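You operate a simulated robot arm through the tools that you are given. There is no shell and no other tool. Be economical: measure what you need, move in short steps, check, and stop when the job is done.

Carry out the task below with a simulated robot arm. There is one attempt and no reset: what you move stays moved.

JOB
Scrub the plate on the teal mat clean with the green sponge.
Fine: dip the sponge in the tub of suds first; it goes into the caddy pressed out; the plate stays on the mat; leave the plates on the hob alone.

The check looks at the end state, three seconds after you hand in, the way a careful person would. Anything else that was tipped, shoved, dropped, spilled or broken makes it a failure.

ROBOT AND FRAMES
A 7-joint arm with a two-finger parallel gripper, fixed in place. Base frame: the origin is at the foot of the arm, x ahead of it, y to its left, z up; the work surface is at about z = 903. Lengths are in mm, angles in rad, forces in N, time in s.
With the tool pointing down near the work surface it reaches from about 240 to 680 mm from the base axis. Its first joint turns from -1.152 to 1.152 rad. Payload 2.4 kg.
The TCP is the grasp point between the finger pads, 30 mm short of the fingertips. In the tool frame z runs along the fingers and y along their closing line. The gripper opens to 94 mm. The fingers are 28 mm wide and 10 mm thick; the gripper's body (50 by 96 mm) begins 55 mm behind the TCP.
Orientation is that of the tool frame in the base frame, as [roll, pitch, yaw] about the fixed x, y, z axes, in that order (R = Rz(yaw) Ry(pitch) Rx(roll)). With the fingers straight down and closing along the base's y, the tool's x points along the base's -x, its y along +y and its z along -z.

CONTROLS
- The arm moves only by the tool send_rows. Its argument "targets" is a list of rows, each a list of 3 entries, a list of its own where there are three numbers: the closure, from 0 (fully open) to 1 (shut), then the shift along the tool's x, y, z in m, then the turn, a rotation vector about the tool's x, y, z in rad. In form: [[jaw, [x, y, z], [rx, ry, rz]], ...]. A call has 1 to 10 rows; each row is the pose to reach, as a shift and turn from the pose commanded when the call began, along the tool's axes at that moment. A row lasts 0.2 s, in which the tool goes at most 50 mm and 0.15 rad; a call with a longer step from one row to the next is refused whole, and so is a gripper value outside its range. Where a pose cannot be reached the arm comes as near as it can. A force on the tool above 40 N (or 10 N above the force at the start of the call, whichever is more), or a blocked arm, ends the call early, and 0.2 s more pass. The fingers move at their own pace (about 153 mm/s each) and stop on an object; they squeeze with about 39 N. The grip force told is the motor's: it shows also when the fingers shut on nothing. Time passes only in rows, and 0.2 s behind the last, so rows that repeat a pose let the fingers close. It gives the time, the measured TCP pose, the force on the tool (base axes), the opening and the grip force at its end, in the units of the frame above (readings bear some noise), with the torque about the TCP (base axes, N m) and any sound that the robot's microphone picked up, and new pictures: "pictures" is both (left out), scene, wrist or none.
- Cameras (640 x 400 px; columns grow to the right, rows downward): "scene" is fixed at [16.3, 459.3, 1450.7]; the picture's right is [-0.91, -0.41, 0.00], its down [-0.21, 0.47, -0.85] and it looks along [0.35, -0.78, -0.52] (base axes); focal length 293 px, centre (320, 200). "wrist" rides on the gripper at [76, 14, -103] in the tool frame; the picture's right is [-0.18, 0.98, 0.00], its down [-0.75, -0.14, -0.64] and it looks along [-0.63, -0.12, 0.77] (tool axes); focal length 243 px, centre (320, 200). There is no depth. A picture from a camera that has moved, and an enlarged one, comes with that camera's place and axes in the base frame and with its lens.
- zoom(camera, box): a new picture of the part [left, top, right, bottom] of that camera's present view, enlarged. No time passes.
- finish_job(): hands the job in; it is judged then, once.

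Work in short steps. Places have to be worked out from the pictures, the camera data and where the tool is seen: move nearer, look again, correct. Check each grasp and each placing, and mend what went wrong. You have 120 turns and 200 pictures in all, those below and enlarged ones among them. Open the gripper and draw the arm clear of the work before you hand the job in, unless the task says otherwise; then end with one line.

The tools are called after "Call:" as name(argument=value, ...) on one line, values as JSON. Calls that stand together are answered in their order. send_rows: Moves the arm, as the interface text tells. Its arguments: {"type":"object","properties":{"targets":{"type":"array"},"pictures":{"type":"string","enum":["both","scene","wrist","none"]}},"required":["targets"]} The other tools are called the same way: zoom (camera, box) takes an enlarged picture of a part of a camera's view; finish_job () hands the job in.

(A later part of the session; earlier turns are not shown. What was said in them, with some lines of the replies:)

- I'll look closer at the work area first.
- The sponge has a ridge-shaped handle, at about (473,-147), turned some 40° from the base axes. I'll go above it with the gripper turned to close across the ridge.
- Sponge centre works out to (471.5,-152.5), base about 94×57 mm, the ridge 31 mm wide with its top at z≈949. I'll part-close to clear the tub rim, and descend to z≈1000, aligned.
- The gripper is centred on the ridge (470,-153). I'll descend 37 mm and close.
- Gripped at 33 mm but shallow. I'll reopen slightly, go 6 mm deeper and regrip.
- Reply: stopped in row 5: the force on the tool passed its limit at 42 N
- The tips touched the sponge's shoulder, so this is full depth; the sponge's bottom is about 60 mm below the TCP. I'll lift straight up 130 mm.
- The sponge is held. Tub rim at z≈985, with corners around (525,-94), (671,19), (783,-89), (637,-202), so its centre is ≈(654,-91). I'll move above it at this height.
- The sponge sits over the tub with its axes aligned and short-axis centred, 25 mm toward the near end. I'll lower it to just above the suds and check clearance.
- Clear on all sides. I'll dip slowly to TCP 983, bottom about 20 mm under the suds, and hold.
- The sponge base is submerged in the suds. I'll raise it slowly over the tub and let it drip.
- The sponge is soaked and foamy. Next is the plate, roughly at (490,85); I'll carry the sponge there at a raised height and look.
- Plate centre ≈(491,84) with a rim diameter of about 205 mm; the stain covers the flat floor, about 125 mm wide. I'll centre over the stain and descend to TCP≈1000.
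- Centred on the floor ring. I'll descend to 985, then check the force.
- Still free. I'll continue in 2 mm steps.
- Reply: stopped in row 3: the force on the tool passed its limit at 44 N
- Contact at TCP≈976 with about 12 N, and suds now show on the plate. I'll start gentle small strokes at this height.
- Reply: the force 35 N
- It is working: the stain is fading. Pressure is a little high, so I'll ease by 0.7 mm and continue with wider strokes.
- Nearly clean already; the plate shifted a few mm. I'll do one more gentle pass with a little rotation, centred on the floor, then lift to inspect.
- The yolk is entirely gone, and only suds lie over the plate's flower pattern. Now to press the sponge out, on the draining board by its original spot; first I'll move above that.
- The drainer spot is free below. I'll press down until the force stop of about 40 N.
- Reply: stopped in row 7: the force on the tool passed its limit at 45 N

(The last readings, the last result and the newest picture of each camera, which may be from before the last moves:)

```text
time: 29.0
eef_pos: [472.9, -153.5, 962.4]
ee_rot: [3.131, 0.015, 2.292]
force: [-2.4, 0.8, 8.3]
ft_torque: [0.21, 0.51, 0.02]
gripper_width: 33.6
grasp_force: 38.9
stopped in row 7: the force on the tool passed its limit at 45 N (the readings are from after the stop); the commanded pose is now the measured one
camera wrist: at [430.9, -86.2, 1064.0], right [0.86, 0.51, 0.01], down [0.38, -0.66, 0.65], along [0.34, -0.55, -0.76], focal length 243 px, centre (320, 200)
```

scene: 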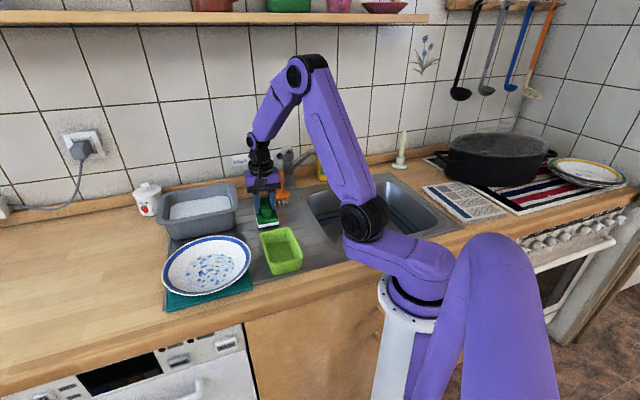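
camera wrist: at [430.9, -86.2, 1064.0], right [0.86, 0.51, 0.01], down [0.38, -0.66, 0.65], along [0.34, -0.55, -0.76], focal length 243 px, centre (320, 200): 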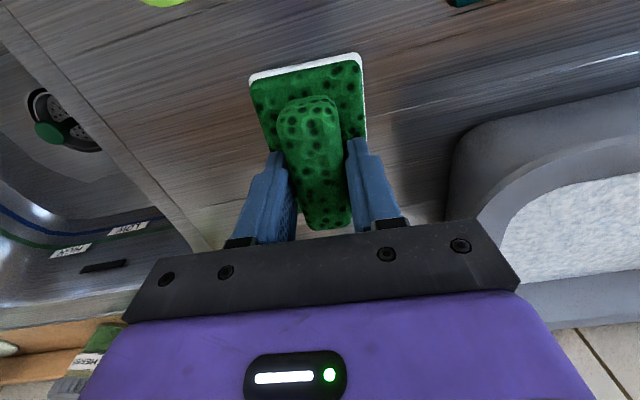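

I'll hold about 30 N for a second to really squeeze it, and watch for a change.

Call:
send_rows(targets=[[1, [0, 0, 0.0006], [0, 0, 0]], [1, [0, 0, 0.0011], [0, 0, 0]], [1, [0, 0, 0.0011], [0, 0, 0]], [1, [0, 0, 0.0011], [0, 0, 0]], [1, [0, 0, 0.0011], [0, 0, 0]], [1, [0, 0, 0.0011], [0, 0, 0]], [1, [0, 0, 0.0011], [0, 0, 0]]], pictures="none")

Call:
zoom(camera="wrist", box=[220, 40, 400, 160])

Call:
zoom(camera="scene", box=[240, 180, 300, 240])

```text
time: 30.0
eef_pos: [473.4, -153.4, 961.6]
ee_rot: [3.13, 0.016, 2.291]
force: [-2.5, 1.2, 8.8]
ft_torque: [0.18, 0.44, -0.01]
gripper_width: 33.2
grasp_force: 38.9
stopped in row 5: the force on the tool passed its limit at 41 N (the readings are from after the stop); the commanded pose is now the measured one
```

```text
3.33 times, centred on (310, 100) of wrist
camera zoom: at [431.4, -86.4, 1063.9], right [0.86, 0.51, 0.01], down [0.38, -0.66, 0.65], along [0.34, -0.56, -0.76], focal length 809 px, centre (353, 533)
```

zoom: 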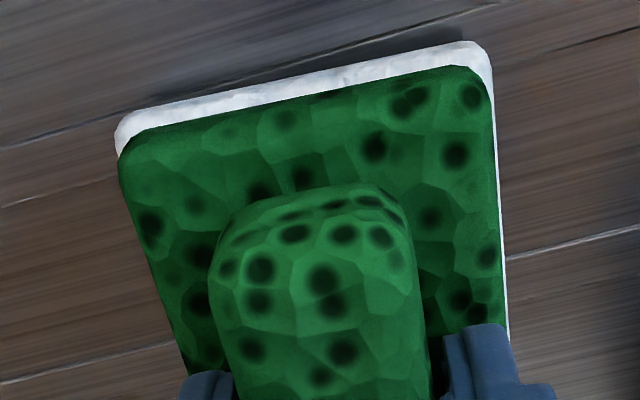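

```text
6.67 times, centred on (270, 210) of scene
camera zoom: at [16.2, 459.3, 1450.7], right [-0.91, -0.41, 0.0], down [-0.21, 0.47, -0.85], along [0.35, -0.78, -0.52], focal length 1952 px, centre (653, 133)
```

zoom: 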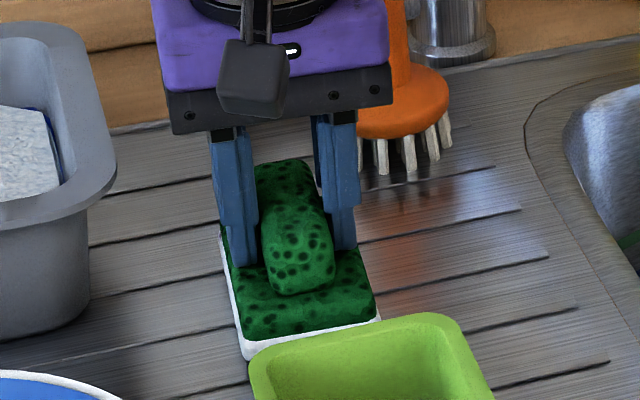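

The sponge is back to its lighter colour, with only a foam band left. I'll do a steadier sustained press at a slightly lower level to be sure.

Call:
send_rows(targets=[[1, [0, 0, 0.0005], [0, 0, 0]], [1, [0, 0, 0.0007], [0, 0, 0]], [1, [0, 0, 0.0007], [0, 0, 0]], [1, [0, 0, 0.0007], [0, 0, 0]], [1, [0, 0, 0.0007], [0, 0, 0]], [1, [0, 0, 0.0007], [0, 0, 0]], [1, [0, 0, 0.0007], [0, 0, 0]], [1, [0, 0, 0.0007], [0, 0, 0]]], pictures="none")

Call:
zoom(camera="wrist", box=[220, 40, 400, 160])

```text
time: 31.8
eef_pos: [473.4, -153.7, 962.6]
ee_rot: [3.13, 0.017, 2.292]
force: [-2.8, 2.2, 34.4]
ft_torque: [0.2, 0.81, 0.0]
gripper_width: 33.6
grasp_force: 39.5
```

```text
3.33 times, centred on (310, 100) of wrist
camera zoom: at [431.6, -86.6, 1063.5], right [0.86, 0.51, 0.02], down [0.38, -0.66, 0.65], along [0.34, -0.56, -0.76], focal length 809 px, centre (353, 533)
```

zoom: 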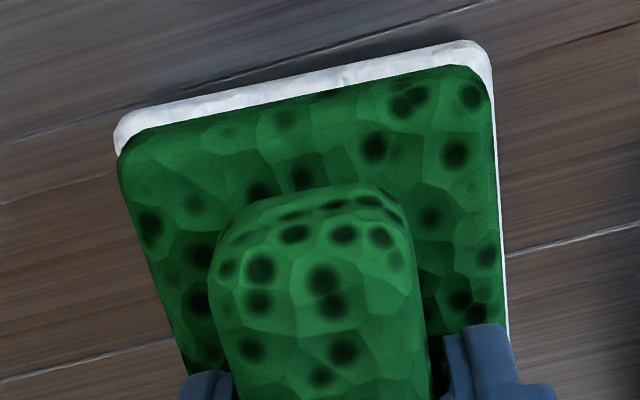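

No further change from pressing down. I'll set it down here, open, regrip lower across the foam body (57 mm wide), and squeeze it properly.

Call:
send_rows(targets=[[1, [0, 0, -0.001], [0, 0, 0]], [0.5, [0, 0, -0.002], [0, 0, 0]], [0, [0, 0, -0.002], [0, 0, 0]], [0, [0, 0, -0.002], [0, 0, 0]], [0, [0, 0, -0.002], [0, 0, 0]]])

```text
time: 33.0
eef_pos: [473.0, -152.9, 963.6]
ee_rot: [3.132, 0.014, 2.291]
force: [1.2, 3.4, 11.4]
ft_torque: [-0.15, 0.4, -0.05]
gripper_width: 92.3
grasp_force: 0.1
camera wrist: at [431.5, -86.2, 1064.3], right [0.86, 0.51, 0.01], down [0.38, -0.66, 0.65], along [0.34, -0.56, -0.76], focal length 243 px, centre (320, 200)
```

scene: 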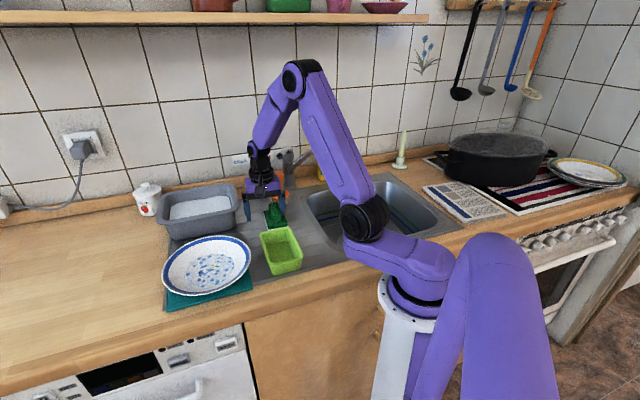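
wrist: 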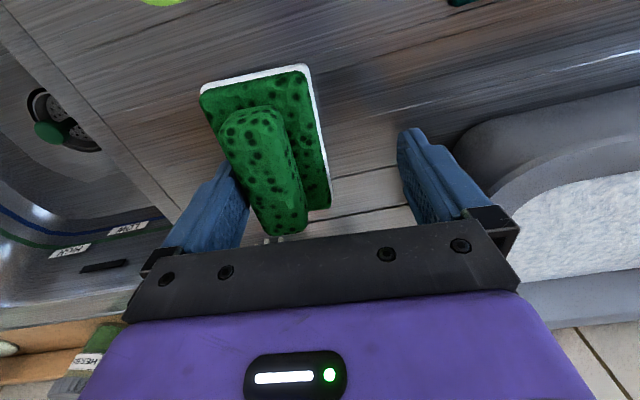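

The sponge was dragged along by the left finger as it opened. I'll rise and re-measure it.

Call:
send_rows(targets=[[0, [0, 0, -0.02], [0, 0, 0]], [0, [0, 0, -0.05], [0, 0, 0]], [0, [0, 0, -0.08], [0, 0, 0]], [0, [0, 0, -0.08], [0, 0, 0]]], pictures="wrist")

Call:
zoom(camera="scene", box=[230, 170, 310, 250])

Call:
zoom(camera="wrist", box=[200, 40, 400, 180])

```text
time: 34.0
eef_pos: [471.1, -152.5, 1044.2]
ee_rot: [3.131, 0.014, 2.291]
force: [-0.3, 0.1, -0.3]
ft_torque: [-0.02, -0.01, 0.0]
gripper_width: 94.0
grasp_force: 0.1
camera wrist: at [429.9, -86.2, 1145.4], right [0.86, 0.51, 0.01], down [0.38, -0.66, 0.65], along [0.34, -0.56, -0.76], focal length 243 px, centre (320, 200)
```

wrist: 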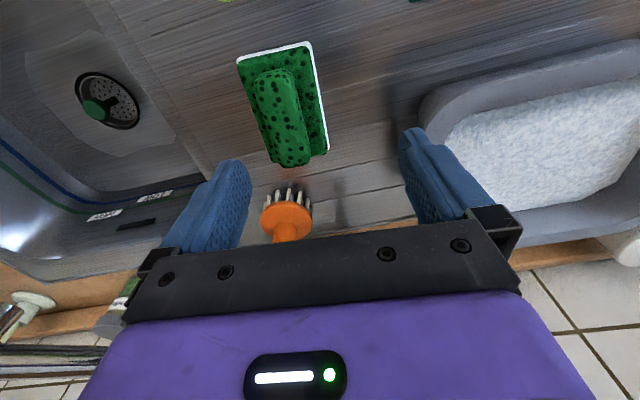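

```text
5.00 times, centred on (270, 210) of scene
camera zoom: at [16.3, 459.3, 1450.7], right [-0.91, -0.41, 0.0], down [-0.21, 0.47, -0.85], along [0.35, -0.78, -0.52], focal length 1464 px, centre (570, 150)
```

zoom: 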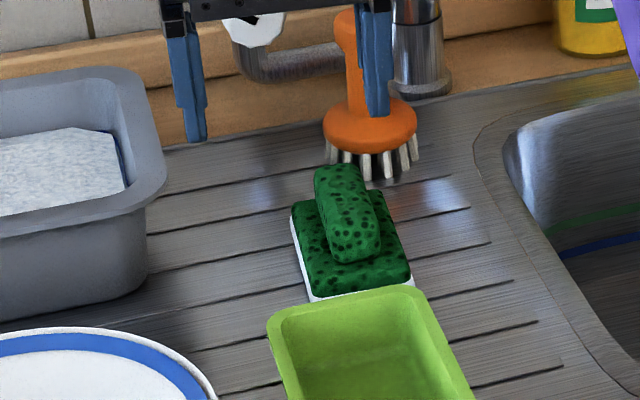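

```text
2.86 times, centred on (300, 110) of wrist
camera zoom: at [429.9, -86.2, 1145.4], right [0.86, 0.51, 0.01], down [0.38, -0.66, 0.65], along [0.34, -0.56, -0.76], focal length 693 px, centre (377, 457)
```

zoom: 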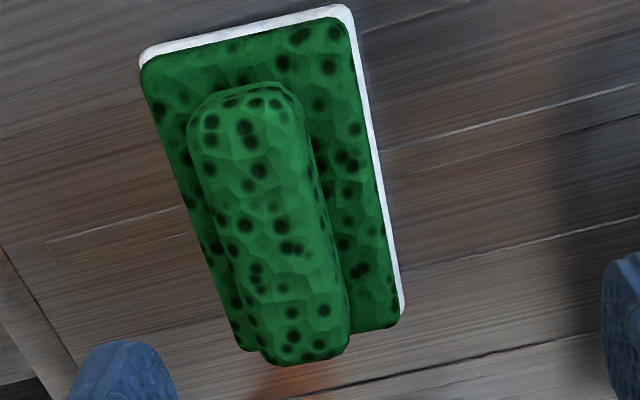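

The sponge is now centred at (450,-171) with the same heading. I'll shift 28 mm and descend astride the body.

Call:
send_rows(targets=[[0.15, [0, -0.028, 0], [0, 0, 0]], [0.15, [0, -0.028, 0.04], [0, 0, 0]], [0.15, [0, -0.028, 0.07], [0, 0, 0]], [0.15, [0, -0.028, 0.07], [0, 0, 0]]], pictures="wrist")

```text
time: 35.0
eef_pos: [451.6, -171.5, 973.4]
ee_rot: [3.131, 0.015, 2.293]
force: [-0.2, 1.0, -0.1]
ft_torque: [0.01, 0.01, 0.02]
gripper_width: 80.0
grasp_force: 0.1
camera wrist: at [410.3, -103.9, 1074.0], right [0.86, 0.51, 0.01], down [0.38, -0.66, 0.65], along [0.34, -0.56, -0.76], focal length 243 px, centre (320, 200)
```

wrist: 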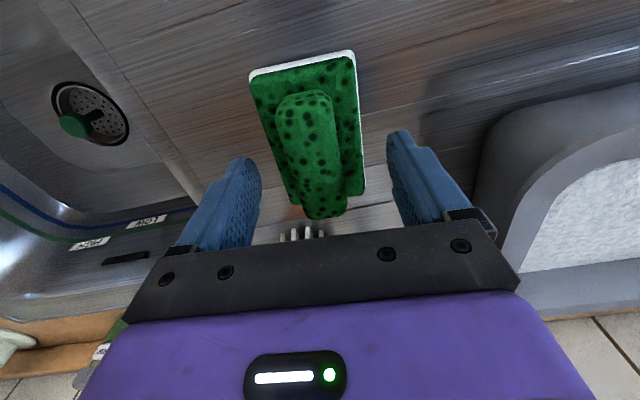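

Centred astride. I'll descend to TCP 942 and squeeze.

Call:
send_rows(targets=[[0.15, [0, 0, 0.015], [0, 0, 0]], [0.15, [0, 0, 0.028], [0, 0, 0]], [0.15, [0, 0, 0.031], [0, 0, 0]], [0.5, [0, 0, 0.031], [0, 0, 0]], [1, [0, 0, 0.031], [0, 0, 0]], [1, [0, 0, 0.031], [0, 0, 0]], [1, [0, 0, 0.031], [0, 0, 0]]])

Call:
zoom(camera="wrist", box=[200, 20, 420, 180])

```text
time: 36.6
eef_pos: [452.1, -171.4, 941.2]
ee_rot: [3.132, 0.016, 2.293]
force: [0.2, -0.2, 1.4]
ft_torque: [-0.04, 0.01, 0.01]
gripper_width: 58.9
grasp_force: 38.8
camera wrist: at [411.2, -104.6, 1043.2], right [0.86, 0.51, 0.01], down [0.38, -0.66, 0.65], along [0.34, -0.56, -0.76], focal length 243 px, centre (320, 200)
```

scene: 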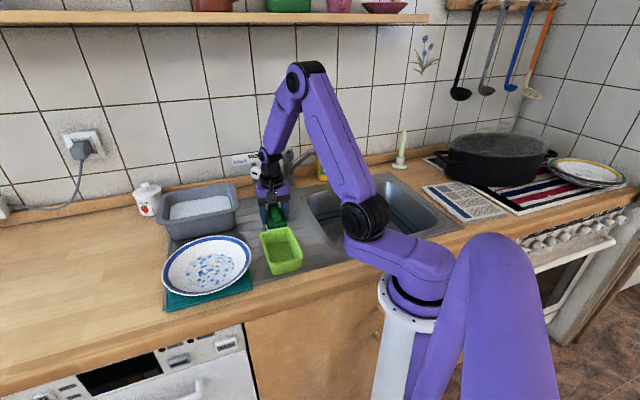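
wrist: 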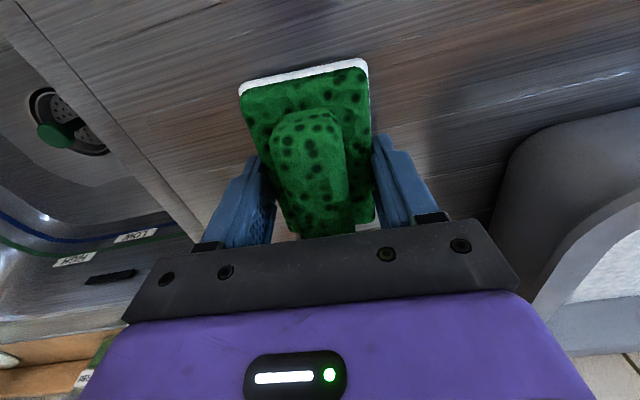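

```text
2.50 times, centred on (310, 100) of wrist
camera zoom: at [411.2, -104.6, 1043.2], right [0.86, 0.51, 0.01], down [0.38, -0.66, 0.65], along [0.34, -0.56, -0.76], focal length 606 px, centre (345, 450)
```

zoom: 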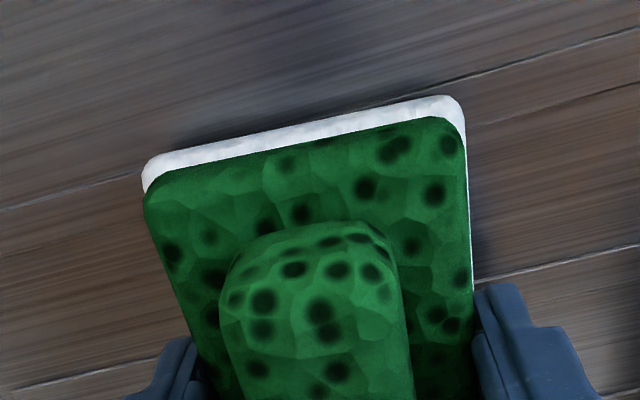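

The body grip holds at 59 mm. I'll keep squeezing for 2 s to see whether the foam band changes.

Call:
send_rows(targets=[[1, [0, 0, 0], [0, 0, 0]], [1, [0, 0, 0], [0, 0, 0]], [1, [0, 0, 0], [0, 0, 0]], [1, [0, 0, 0], [0, 0, 0]], [1, [0, 0, 0], [0, 0, 0]], [1, [0, 0, 0], [0, 0, 0]], [1, [0, 0, 0], [0, 0, 0]], [1, [0, 0, 0], [0, 0, 0]], [1, [0, 0, 0], [0, 0, 0]], [1, [0, 0, 0], [0, 0, 0]]], pictures="none")

Call:
zoom(camera="wrist", box=[200, 20, 420, 180])

```text
time: 38.8
eef_pos: [452.5, -171.4, 942.9]
ee_rot: [3.132, 0.017, 2.29]
force: [-0.3, -0.6, 3.8]
ft_torque: [-0.11, 0.08, 0.01]
gripper_width: 58.7
grasp_force: 38.9
```

```text
2.50 times, centred on (310, 100) of wrist
camera zoom: at [411.1, -104.6, 1043.2], right [0.86, 0.51, 0.01], down [0.38, -0.66, 0.65], along [0.34, -0.56, -0.76], focal length 606 px, centre (345, 450)
```

zoom: 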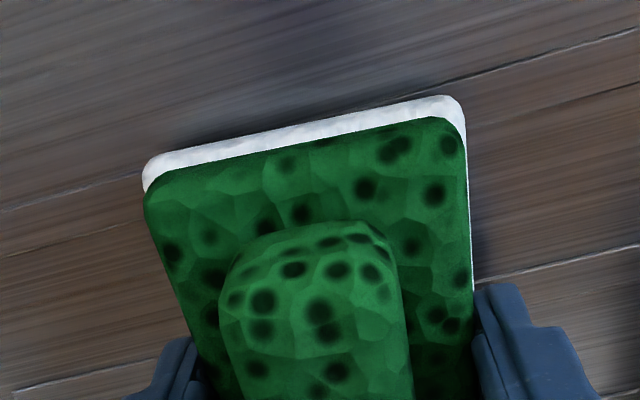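

Nothing further comes out: it's squeezed, and its colour is as before dipping. I'll release, rise, and regrip the ridge a little higher (TCP≈967) so the tips stay off the shoulder.

Call:
send_rows(targets=[[0.4, [0, 0, 0], [0, 0, 0]], [0.2, [0, 0, 0], [0, 0, 0]], [0.15, [0, 0, 0], [0, 0, 0]], [0.15, [0, 0, -0.012], [0, 0, 0]], [0.15, [0, 0, -0.0245], [0, 0, 0]], [0.15, [0, 0, -0.0245], [0, 0, 0]]], pictures="wrist")

```text
time: 40.2
eef_pos: [451.1, -173.4, 966.0]
ee_rot: [3.131, 0.014, 2.293]
force: [-0.3, 0.1, -0.3]
ft_torque: [0.03, 0.03, 0.0]
gripper_width: 80.0
grasp_force: 0.1
camera wrist: at [410.4, -104.8, 1068.0], right [0.86, 0.51, 0.01], down [0.38, -0.66, 0.65], along [0.34, -0.56, -0.76], focal length 243 px, centre (320, 200)
```

wrist: 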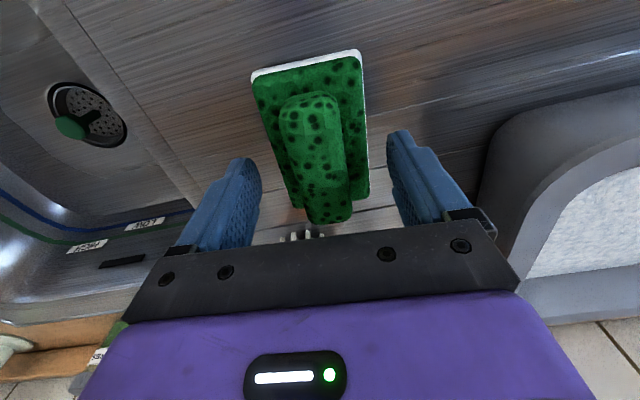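

Centred. I'll close on the ridge and lift.

Call:
send_rows(targets=[[0.6, [0, 0, 0], [0, 0, 0]], [1, [0, 0, 0], [0, 0, 0]], [1, [0, 0, 0], [0, 0, 0]], [1, [0, 0, 0], [0, 0, 0]], [1, [0, 0, -0.03], [0, 0, 0]], [1, [0, 0, -0.07], [0, 0, 0]], [1, [0, 0, -0.11], [0, 0, 0]], [1, [0, 0, -0.15], [0, 0, 0]], [1, [0, 0, -0.15], [0, 0, 0]]])

Call:
zoom(camera="scene", box=[220, 130, 320, 280])

```text
time: 42.2
eef_pos: [447.7, -171.3, 1116.4]
ee_rot: [3.132, 0.015, 2.293]
force: [0.9, -0.1, -1.1]
ft_torque: [0.05, 0.0, 0.0]
gripper_width: 28.8
grasp_force: 39.5
camera wrist: at [407.3, -104.7, 1217.9], right [0.86, 0.51, 0.01], down [0.38, -0.66, 0.65], along [0.34, -0.56, -0.76], focal length 243 px, centre (320, 200)
```

scene: 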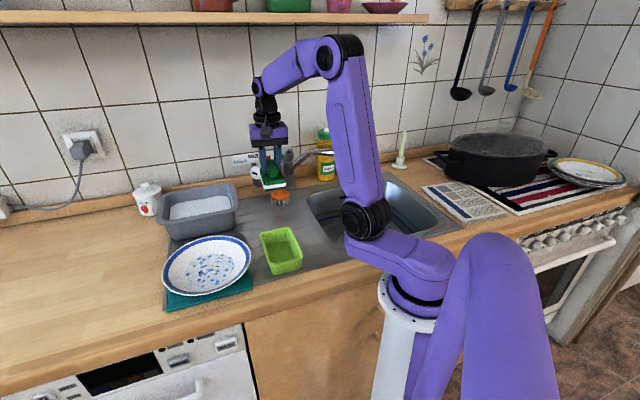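
wrist: 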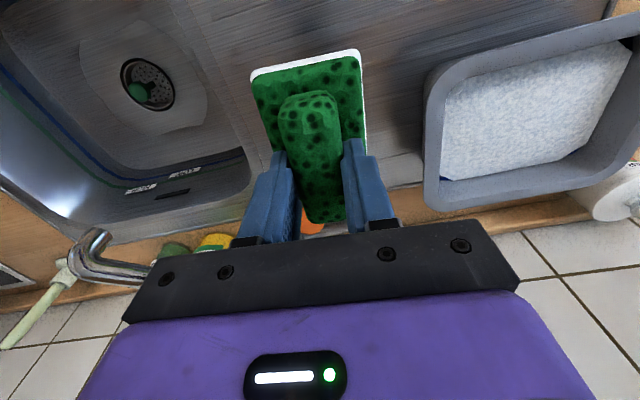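

```text
2.67 times, centred on (270, 205) of scene
camera zoom: at [16.3, 459.3, 1450.7], right [-0.91, -0.41, 0.0], down [-0.21, 0.47, -0.85], along [0.35, -0.78, -0.52], focal length 781 px, centre (453, 187)
```

zoom: 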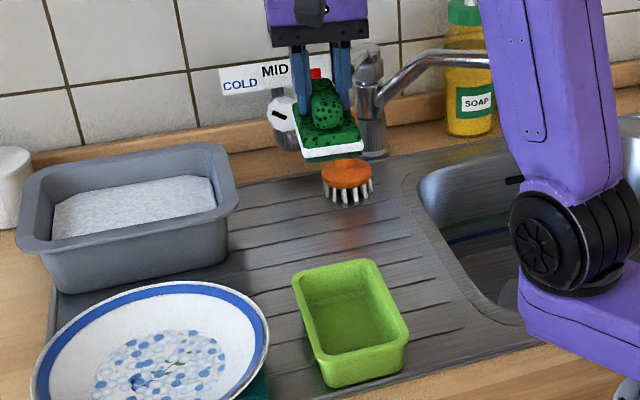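

Held securely. Caddy centre ≈(353,-43) with its long axis parallel to the sponge; I'll move above it.

Call:
send_rows(targets=[[1, [0.04, 0.003, 0], [0, 0, 0]], [1, [0.08, 0.006, 0], [0, 0, 0]], [1, [0.12, 0.01, 0], [0, 0, 0]], [1, [0.15, 0.014, 0], [0, 0, 0]], [1, [0.159, 0.014, 0], [0, 0, 0]], [1, [0.159, 0.014, 0], [0, 0, 0]]])

Call:
zoom(camera="wrist", box=[200, 0, 440, 170])

Call:
zoom(camera="scene", box=[220, 130, 340, 280])

```text
time: 43.6
eef_pos: [355.6, -41.5, 1113.7]
ee_rot: [3.13, 0.016, 2.291]
force: [0.7, -0.3, 0.1]
ft_torque: [0.01, 0.02, -0.01]
gripper_width: 28.9
grasp_force: 39.1
camera wrist: at [313.7, 24.6, 1215.4], right [0.86, 0.51, 0.01], down [0.38, -0.66, 0.65], along [0.34, -0.56, -0.76], focal length 243 px, centre (320, 200)
```

scene: 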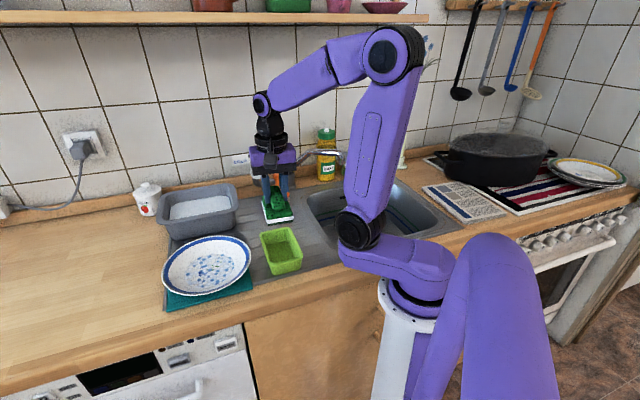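
wrist: 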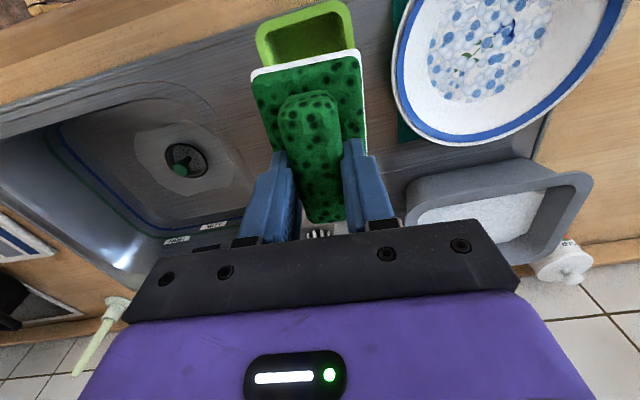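

```text
2.35 times, centred on (320, 85) of wrist
camera zoom: at [313.7, 24.6, 1215.4], right [0.86, 0.51, 0.01], down [0.38, -0.66, 0.65], along [0.34, -0.56, -0.76], focal length 571 px, centre (320, 471)
```

zoom: 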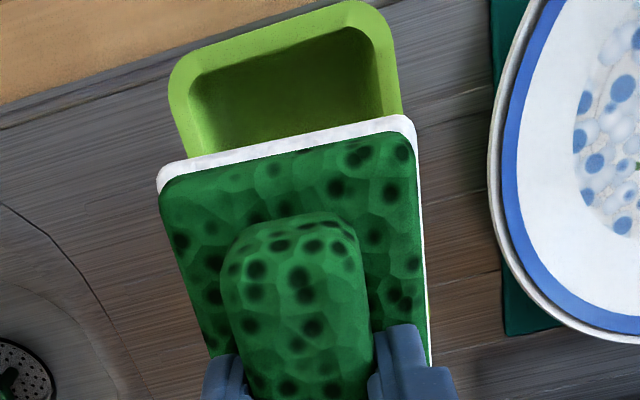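

```text
2.67 times, centred on (280, 205) of scene
camera zoom: at [16.3, 459.3, 1450.7], right [-0.91, -0.41, 0.0], down [-0.21, 0.47, -0.85], along [0.35, -0.78, -0.52], focal length 781 px, centre (427, 187)
```

zoom: 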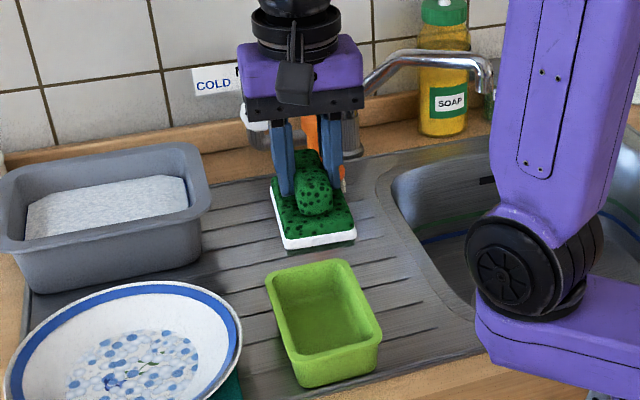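

Caddy centre refined to (352,-42), outer ≈81×130 with its rim at z≈958, and its axis about 2–3° off the sponge. I'll trim the position and yaw and lower to about 20 mm above the rim.

Call:
send_rows(targets=[[1, [0.003, -0.004, 0.02], [0, 0, -0.04]], [1, [0.003, -0.004, 0.05], [0, 0, -0.04]], [1, [0.003, -0.004, 0.074], [0, 0, -0.04]], [1, [0.003, -0.004, 0.074], [0, 0, -0.04]]])

Call:
zoom(camera="wrist", box=[200, 0, 440, 170])

Call:
zoom(camera="scene", box=[230, 180, 330, 290])

```text
time: 44.6
eef_pos: [350.5, -43.1, 1041.2]
ee_rot: [3.131, 0.015, 2.332]
force: [0.4, -0.4, -0.9]
ft_torque: [-0.01, 0.01, -0.02]
gripper_width: 28.9
grasp_force: 38.1
camera wrist: at [306.8, 22.1, 1141.5], right [0.84, 0.54, 0.01], down [0.41, -0.64, 0.65], along [0.36, -0.54, -0.76], focal length 243 px, centre (320, 200)
```

scene: 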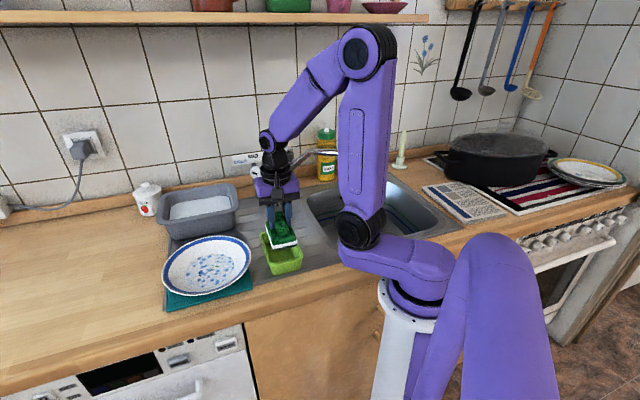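
wrist: 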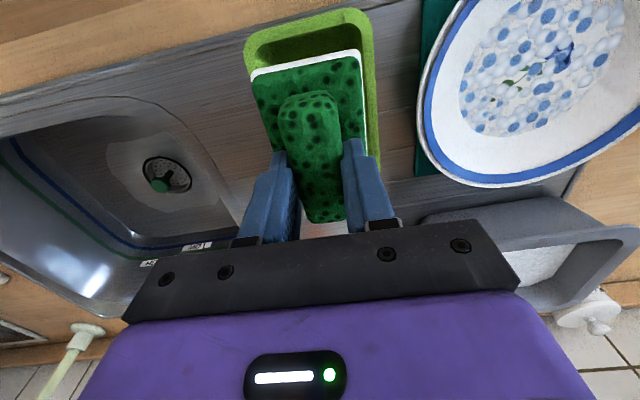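

```text
2.35 times, centred on (320, 85) of wrist
camera zoom: at [306.8, 22.1, 1141.5], right [0.84, 0.54, 0.01], down [0.41, -0.64, 0.65], along [0.36, -0.54, -0.76], focal length 571 px, centre (320, 471)
```

zoom: 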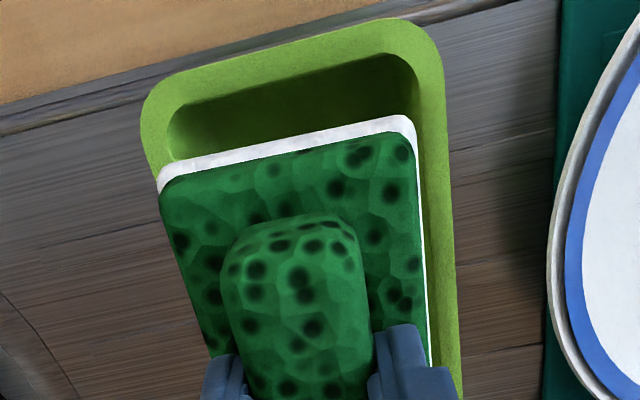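

```text
3.64 times, centred on (280, 235) of scene
camera zoom: at [16.4, 459.3, 1450.7], right [-0.91, -0.41, 0.0], down [-0.21, 0.47, -0.85], along [0.35, -0.78, -0.52], focal length 1064 px, centre (466, 73)
```

zoom: 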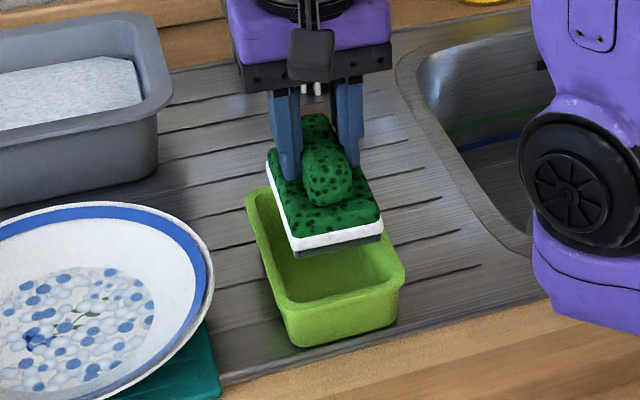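

Sponge vs caddy opening: I need about +1.6 mm in tool y and -4.5 mm in tool x; yaw is fine. I'll apply that and ease down to 20 mm inside the rim, watching force.

Call:
send_rows(targets=[[1, [-0.0045, 0.0016, 0], [0, 0, 0]], [1, [-0.0045, 0.0016, 0.012], [0, 0, 0]], [1, [-0.0045, 0.0016, 0.02], [0, 0, 0]], [1, [-0.0045, 0.0016, 0.026], [0, 0, 0]], [1, [-0.0045, 0.0016, 0.032], [0, 0, 0]], [1, [-0.0045, 0.0016, 0.032], [0, 0, 0]]])

Call:
zoom(camera="wrist", box=[200, 0, 440, 170])

Call:
zoom(camera="scene", box=[230, 180, 330, 290])

```text
time: 46.0
eef_pos: [355.8, -46.4, 1008.6]
ee_rot: [3.131, 0.016, 2.332]
force: [-0.8, 0.3, -0.1]
ft_torque: [0.02, -0.02, 0.04]
gripper_width: 28.7
grasp_force: 39.2
camera wrist: at [311.8, 19.7, 1109.5], right [0.84, 0.54, 0.01], down [0.41, -0.64, 0.65], along [0.36, -0.54, -0.76], focal length 243 px, centre (320, 200)
```

scene: 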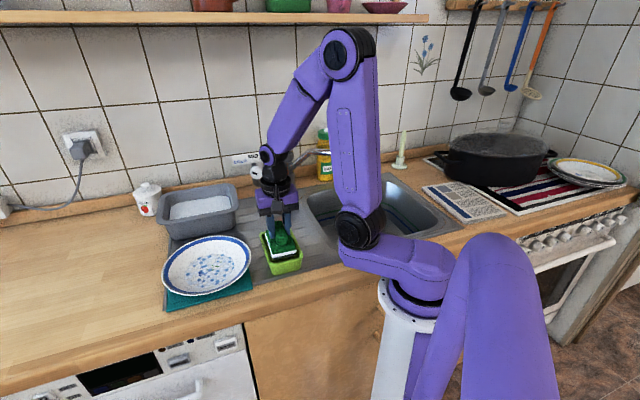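
wrist: 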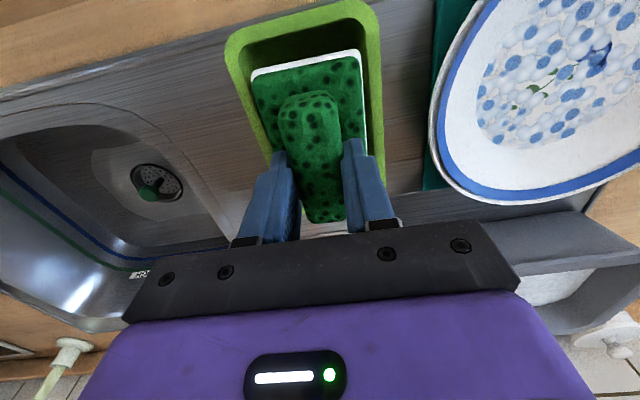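

```text
2.35 times, centred on (320, 85) of wrist
camera zoom: at [311.8, 19.7, 1109.5], right [0.84, 0.54, 0.01], down [0.41, -0.64, 0.65], along [0.36, -0.54, -0.76], focal length 571 px, centre (320, 471)
```

zoom: 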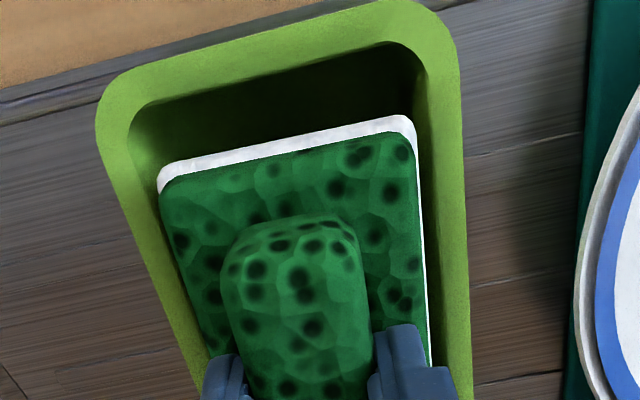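

```text
3.64 times, centred on (280, 235) of scene
camera zoom: at [16.4, 459.3, 1450.7], right [-0.91, -0.41, 0.0], down [-0.21, 0.47, -0.85], along [0.35, -0.78, -0.52], focal length 1064 px, centre (466, 73)
```

zoom: 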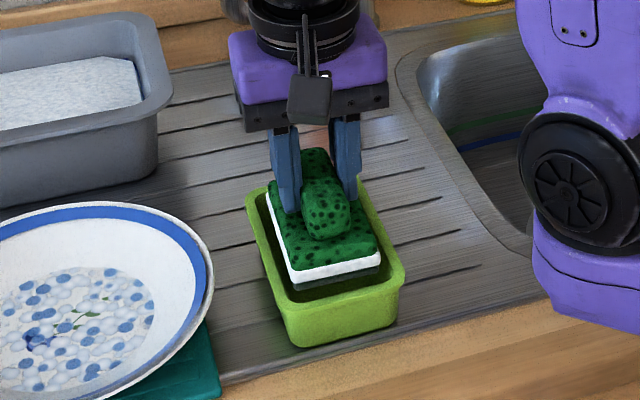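

Inside the rim with clear gaps all round. I'll continue down gently toward the caddy floor.

Call:
send_rows(targets=[[1, [0, 0, 0.01], [0, 0, 0]], [1, [0, 0, 0.02], [0, 0, 0]], [1, [0, 0, 0.027], [0, 0, 0]], [1, [0, 0, 0.032], [0, 0, 0]], [1, [0, 0, 0.032], [0, 0, 0]]], pictures="wrist")

```text
time: 47.2
eef_pos: [356.3, -45.2, 975.8]
ee_rot: [3.131, 0.016, 2.331]
force: [0.2, -0.4, -0.3]
ft_torque: [-0.01, -0.03, 0.01]
gripper_width: 28.4
grasp_force: 39.0
camera wrist: at [312.4, 19.5, 1077.1], right [0.84, 0.54, 0.01], down [0.41, -0.64, 0.65], along [0.36, -0.54, -0.76], focal length 243 px, centre (320, 200)
```

wrist: 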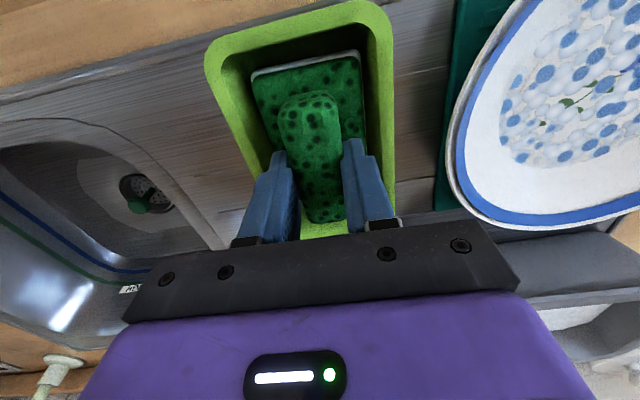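

Call:
send_rows(targets=[[1, [0, 0, 0.002], [0, 0, 0]], [1, [0, 0, 0.0035], [0, 0, 0]], [1, [0, 0, 0.005], [0, 0, 0]], [1, [0, 0, 0.005], [0, 0, 0]]], pictures="none")

```text
time: 48.3
eef_pos: [356.1, -46.2, 971.6]
ee_rot: [3.13, 0.018, 2.332]
force: [-3.5, -0.2, 16.1]
ft_torque: [0.02, 0.66, -0.04]
gripper_width: 29.1
grasp_force: 38.6
stopped in row 4: the force on the tool passed its limit at 41 N (the readings are from after the stop); the commanded pose is now the measured one
```

The sponge is on the caddy floor. I'll ease the load, then open only to about 40 mm so the fingers stay clear of the caddy walls.

Call:
send_rows(targets=[[1, [0, 0, -0.001], [0, 0, 0]], [0.66, [0, 0, -0.001], [0, 0, 0]], [0.6, [0, 0, -0.001], [0, 0, 0]], [0.58, [0, 0, -0.001], [0, 0, 0]], [0.58, [0, 0, -0.001], [0, 0, 0]]])

Call:
zoom(camera="wrist", box=[200, 0, 440, 240])

```text
time: 49.5
eef_pos: [356.0, -46.5, 972.5]
ee_rot: [3.132, 0.018, 2.334]
force: [0.6, 0.3, -0.1]
ft_torque: [-0.01, -0.04, 0.01]
gripper_width: 39.4
grasp_force: 0.1
camera wrist: at [312.6, 19.6, 1074.2], right [0.84, 0.54, 0.01], down [0.4, -0.64, 0.65], along [0.37, -0.54, -0.76], focal length 243 px, centre (320, 200)
```

scene: 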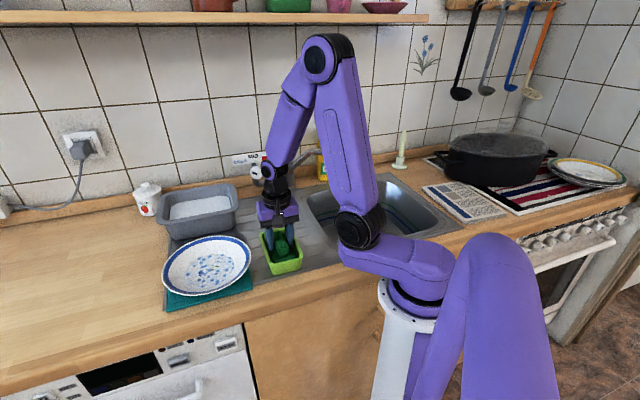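
wrist: 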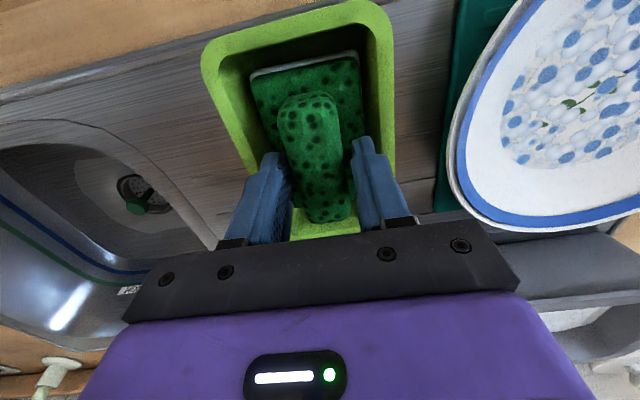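

```text
1.67 times, centred on (320, 120) of wrist
camera zoom: at [312.6, 19.6, 1074.2], right [0.84, 0.54, 0.01], down [0.4, -0.64, 0.65], along [0.37, -0.54, -0.76], focal length 404 px, centre (320, 333)
```

zoom: 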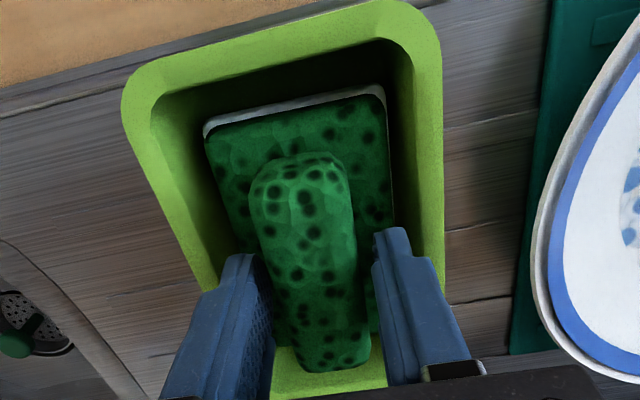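

Released, and the sponge sits flat in the caddy. I'll rise straight up, then look at everything.

Call:
send_rows(targets=[[0.58, [0, 0, -0.02], [0, 0, 0]], [0.58, [0, 0, -0.05], [0, 0, 0]], [0.58, [0, 0, -0.09], [0, 0, 0]], [0.4, [0, 0, -0.13], [0, 0, 0]], [0, [0, 0, -0.17], [0, 0, 0]], [0, [-0.02, 0, -0.21], [0, 0, 0]], [0, [-0.04, 0, -0.25], [0, 0, 0]], [0, [-0.05, 0, -0.27], [0, 0, 0]], [0, [-0.05, 0, -0.27], [0, 0, 0]]])

Call:
zoom(camera="scene", box=[130, 160, 330, 310])

Call:
zoom(camera="scene", box=[240, 210, 320, 280])

```text
time: 51.5
eef_pos: [386.4, -80.9, 1243.4]
ee_rot: [3.13, 0.018, 2.331]
force: [-0.4, -0.5, 0.7]
ft_torque: [-0.01, -0.03, 0.04]
gripper_width: 94.2
grasp_force: 0.1
camera wrist: at [342.0, -15.8, 1344.9], right [0.84, 0.55, 0.01], down [0.4, -0.64, 0.65], along [0.37, -0.54, -0.76], focal length 243 px, centre (320, 200)
```

scene: 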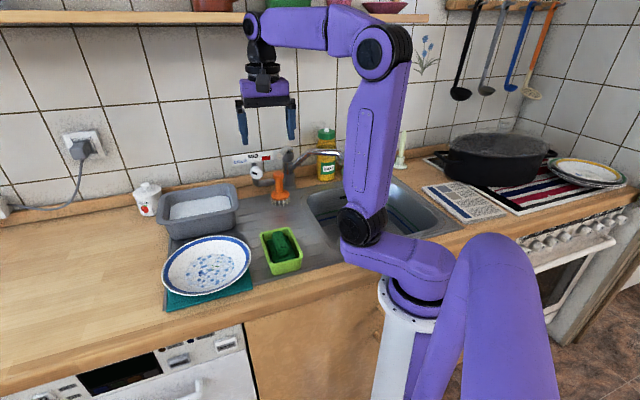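
wrist: 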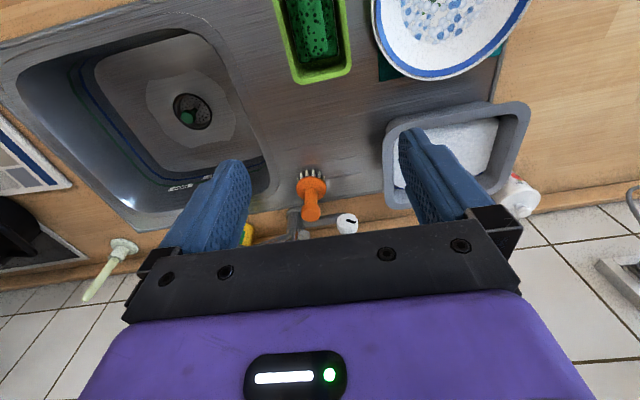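

```text
2.67 times, centred on (230, 235) of scene
camera zoom: at [16.4, 459.3, 1450.7], right [-0.91, -0.41, 0.0], down [-0.21, 0.47, -0.85], along [0.35, -0.78, -0.52], focal length 781 px, centre (560, 107)
```

zoom: 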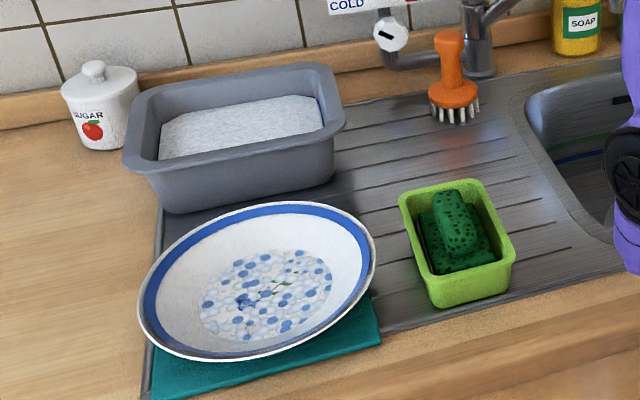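

```text
5.71 times, centred on (280, 245) of scene
camera zoom: at [16.4, 459.3, 1450.7], right [-0.91, -0.41, 0.0], down [-0.21, 0.47, -0.85], along [0.35, -0.78, -0.52], focal length 1673 px, centre (549, -57)
```

zoom: 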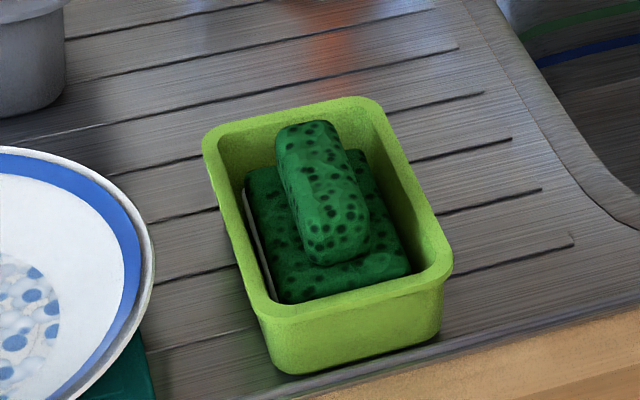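

The plate is on the mat with no egg left, the sponge lies in the caddy, nothing else has moved, and the gripper is open and clear. I'm handing in.

Call:
finish_job()

```text
The job is handed in.
```

I handed the job in: the plate is scrubbed free of egg and still on its mat, under a layer of suds. The sponge was dipped first and is now in the caddy; I pressed and squeezed it, but a thin band of foam stayed around its base, so I can't be certain it counts as fully pressed out.
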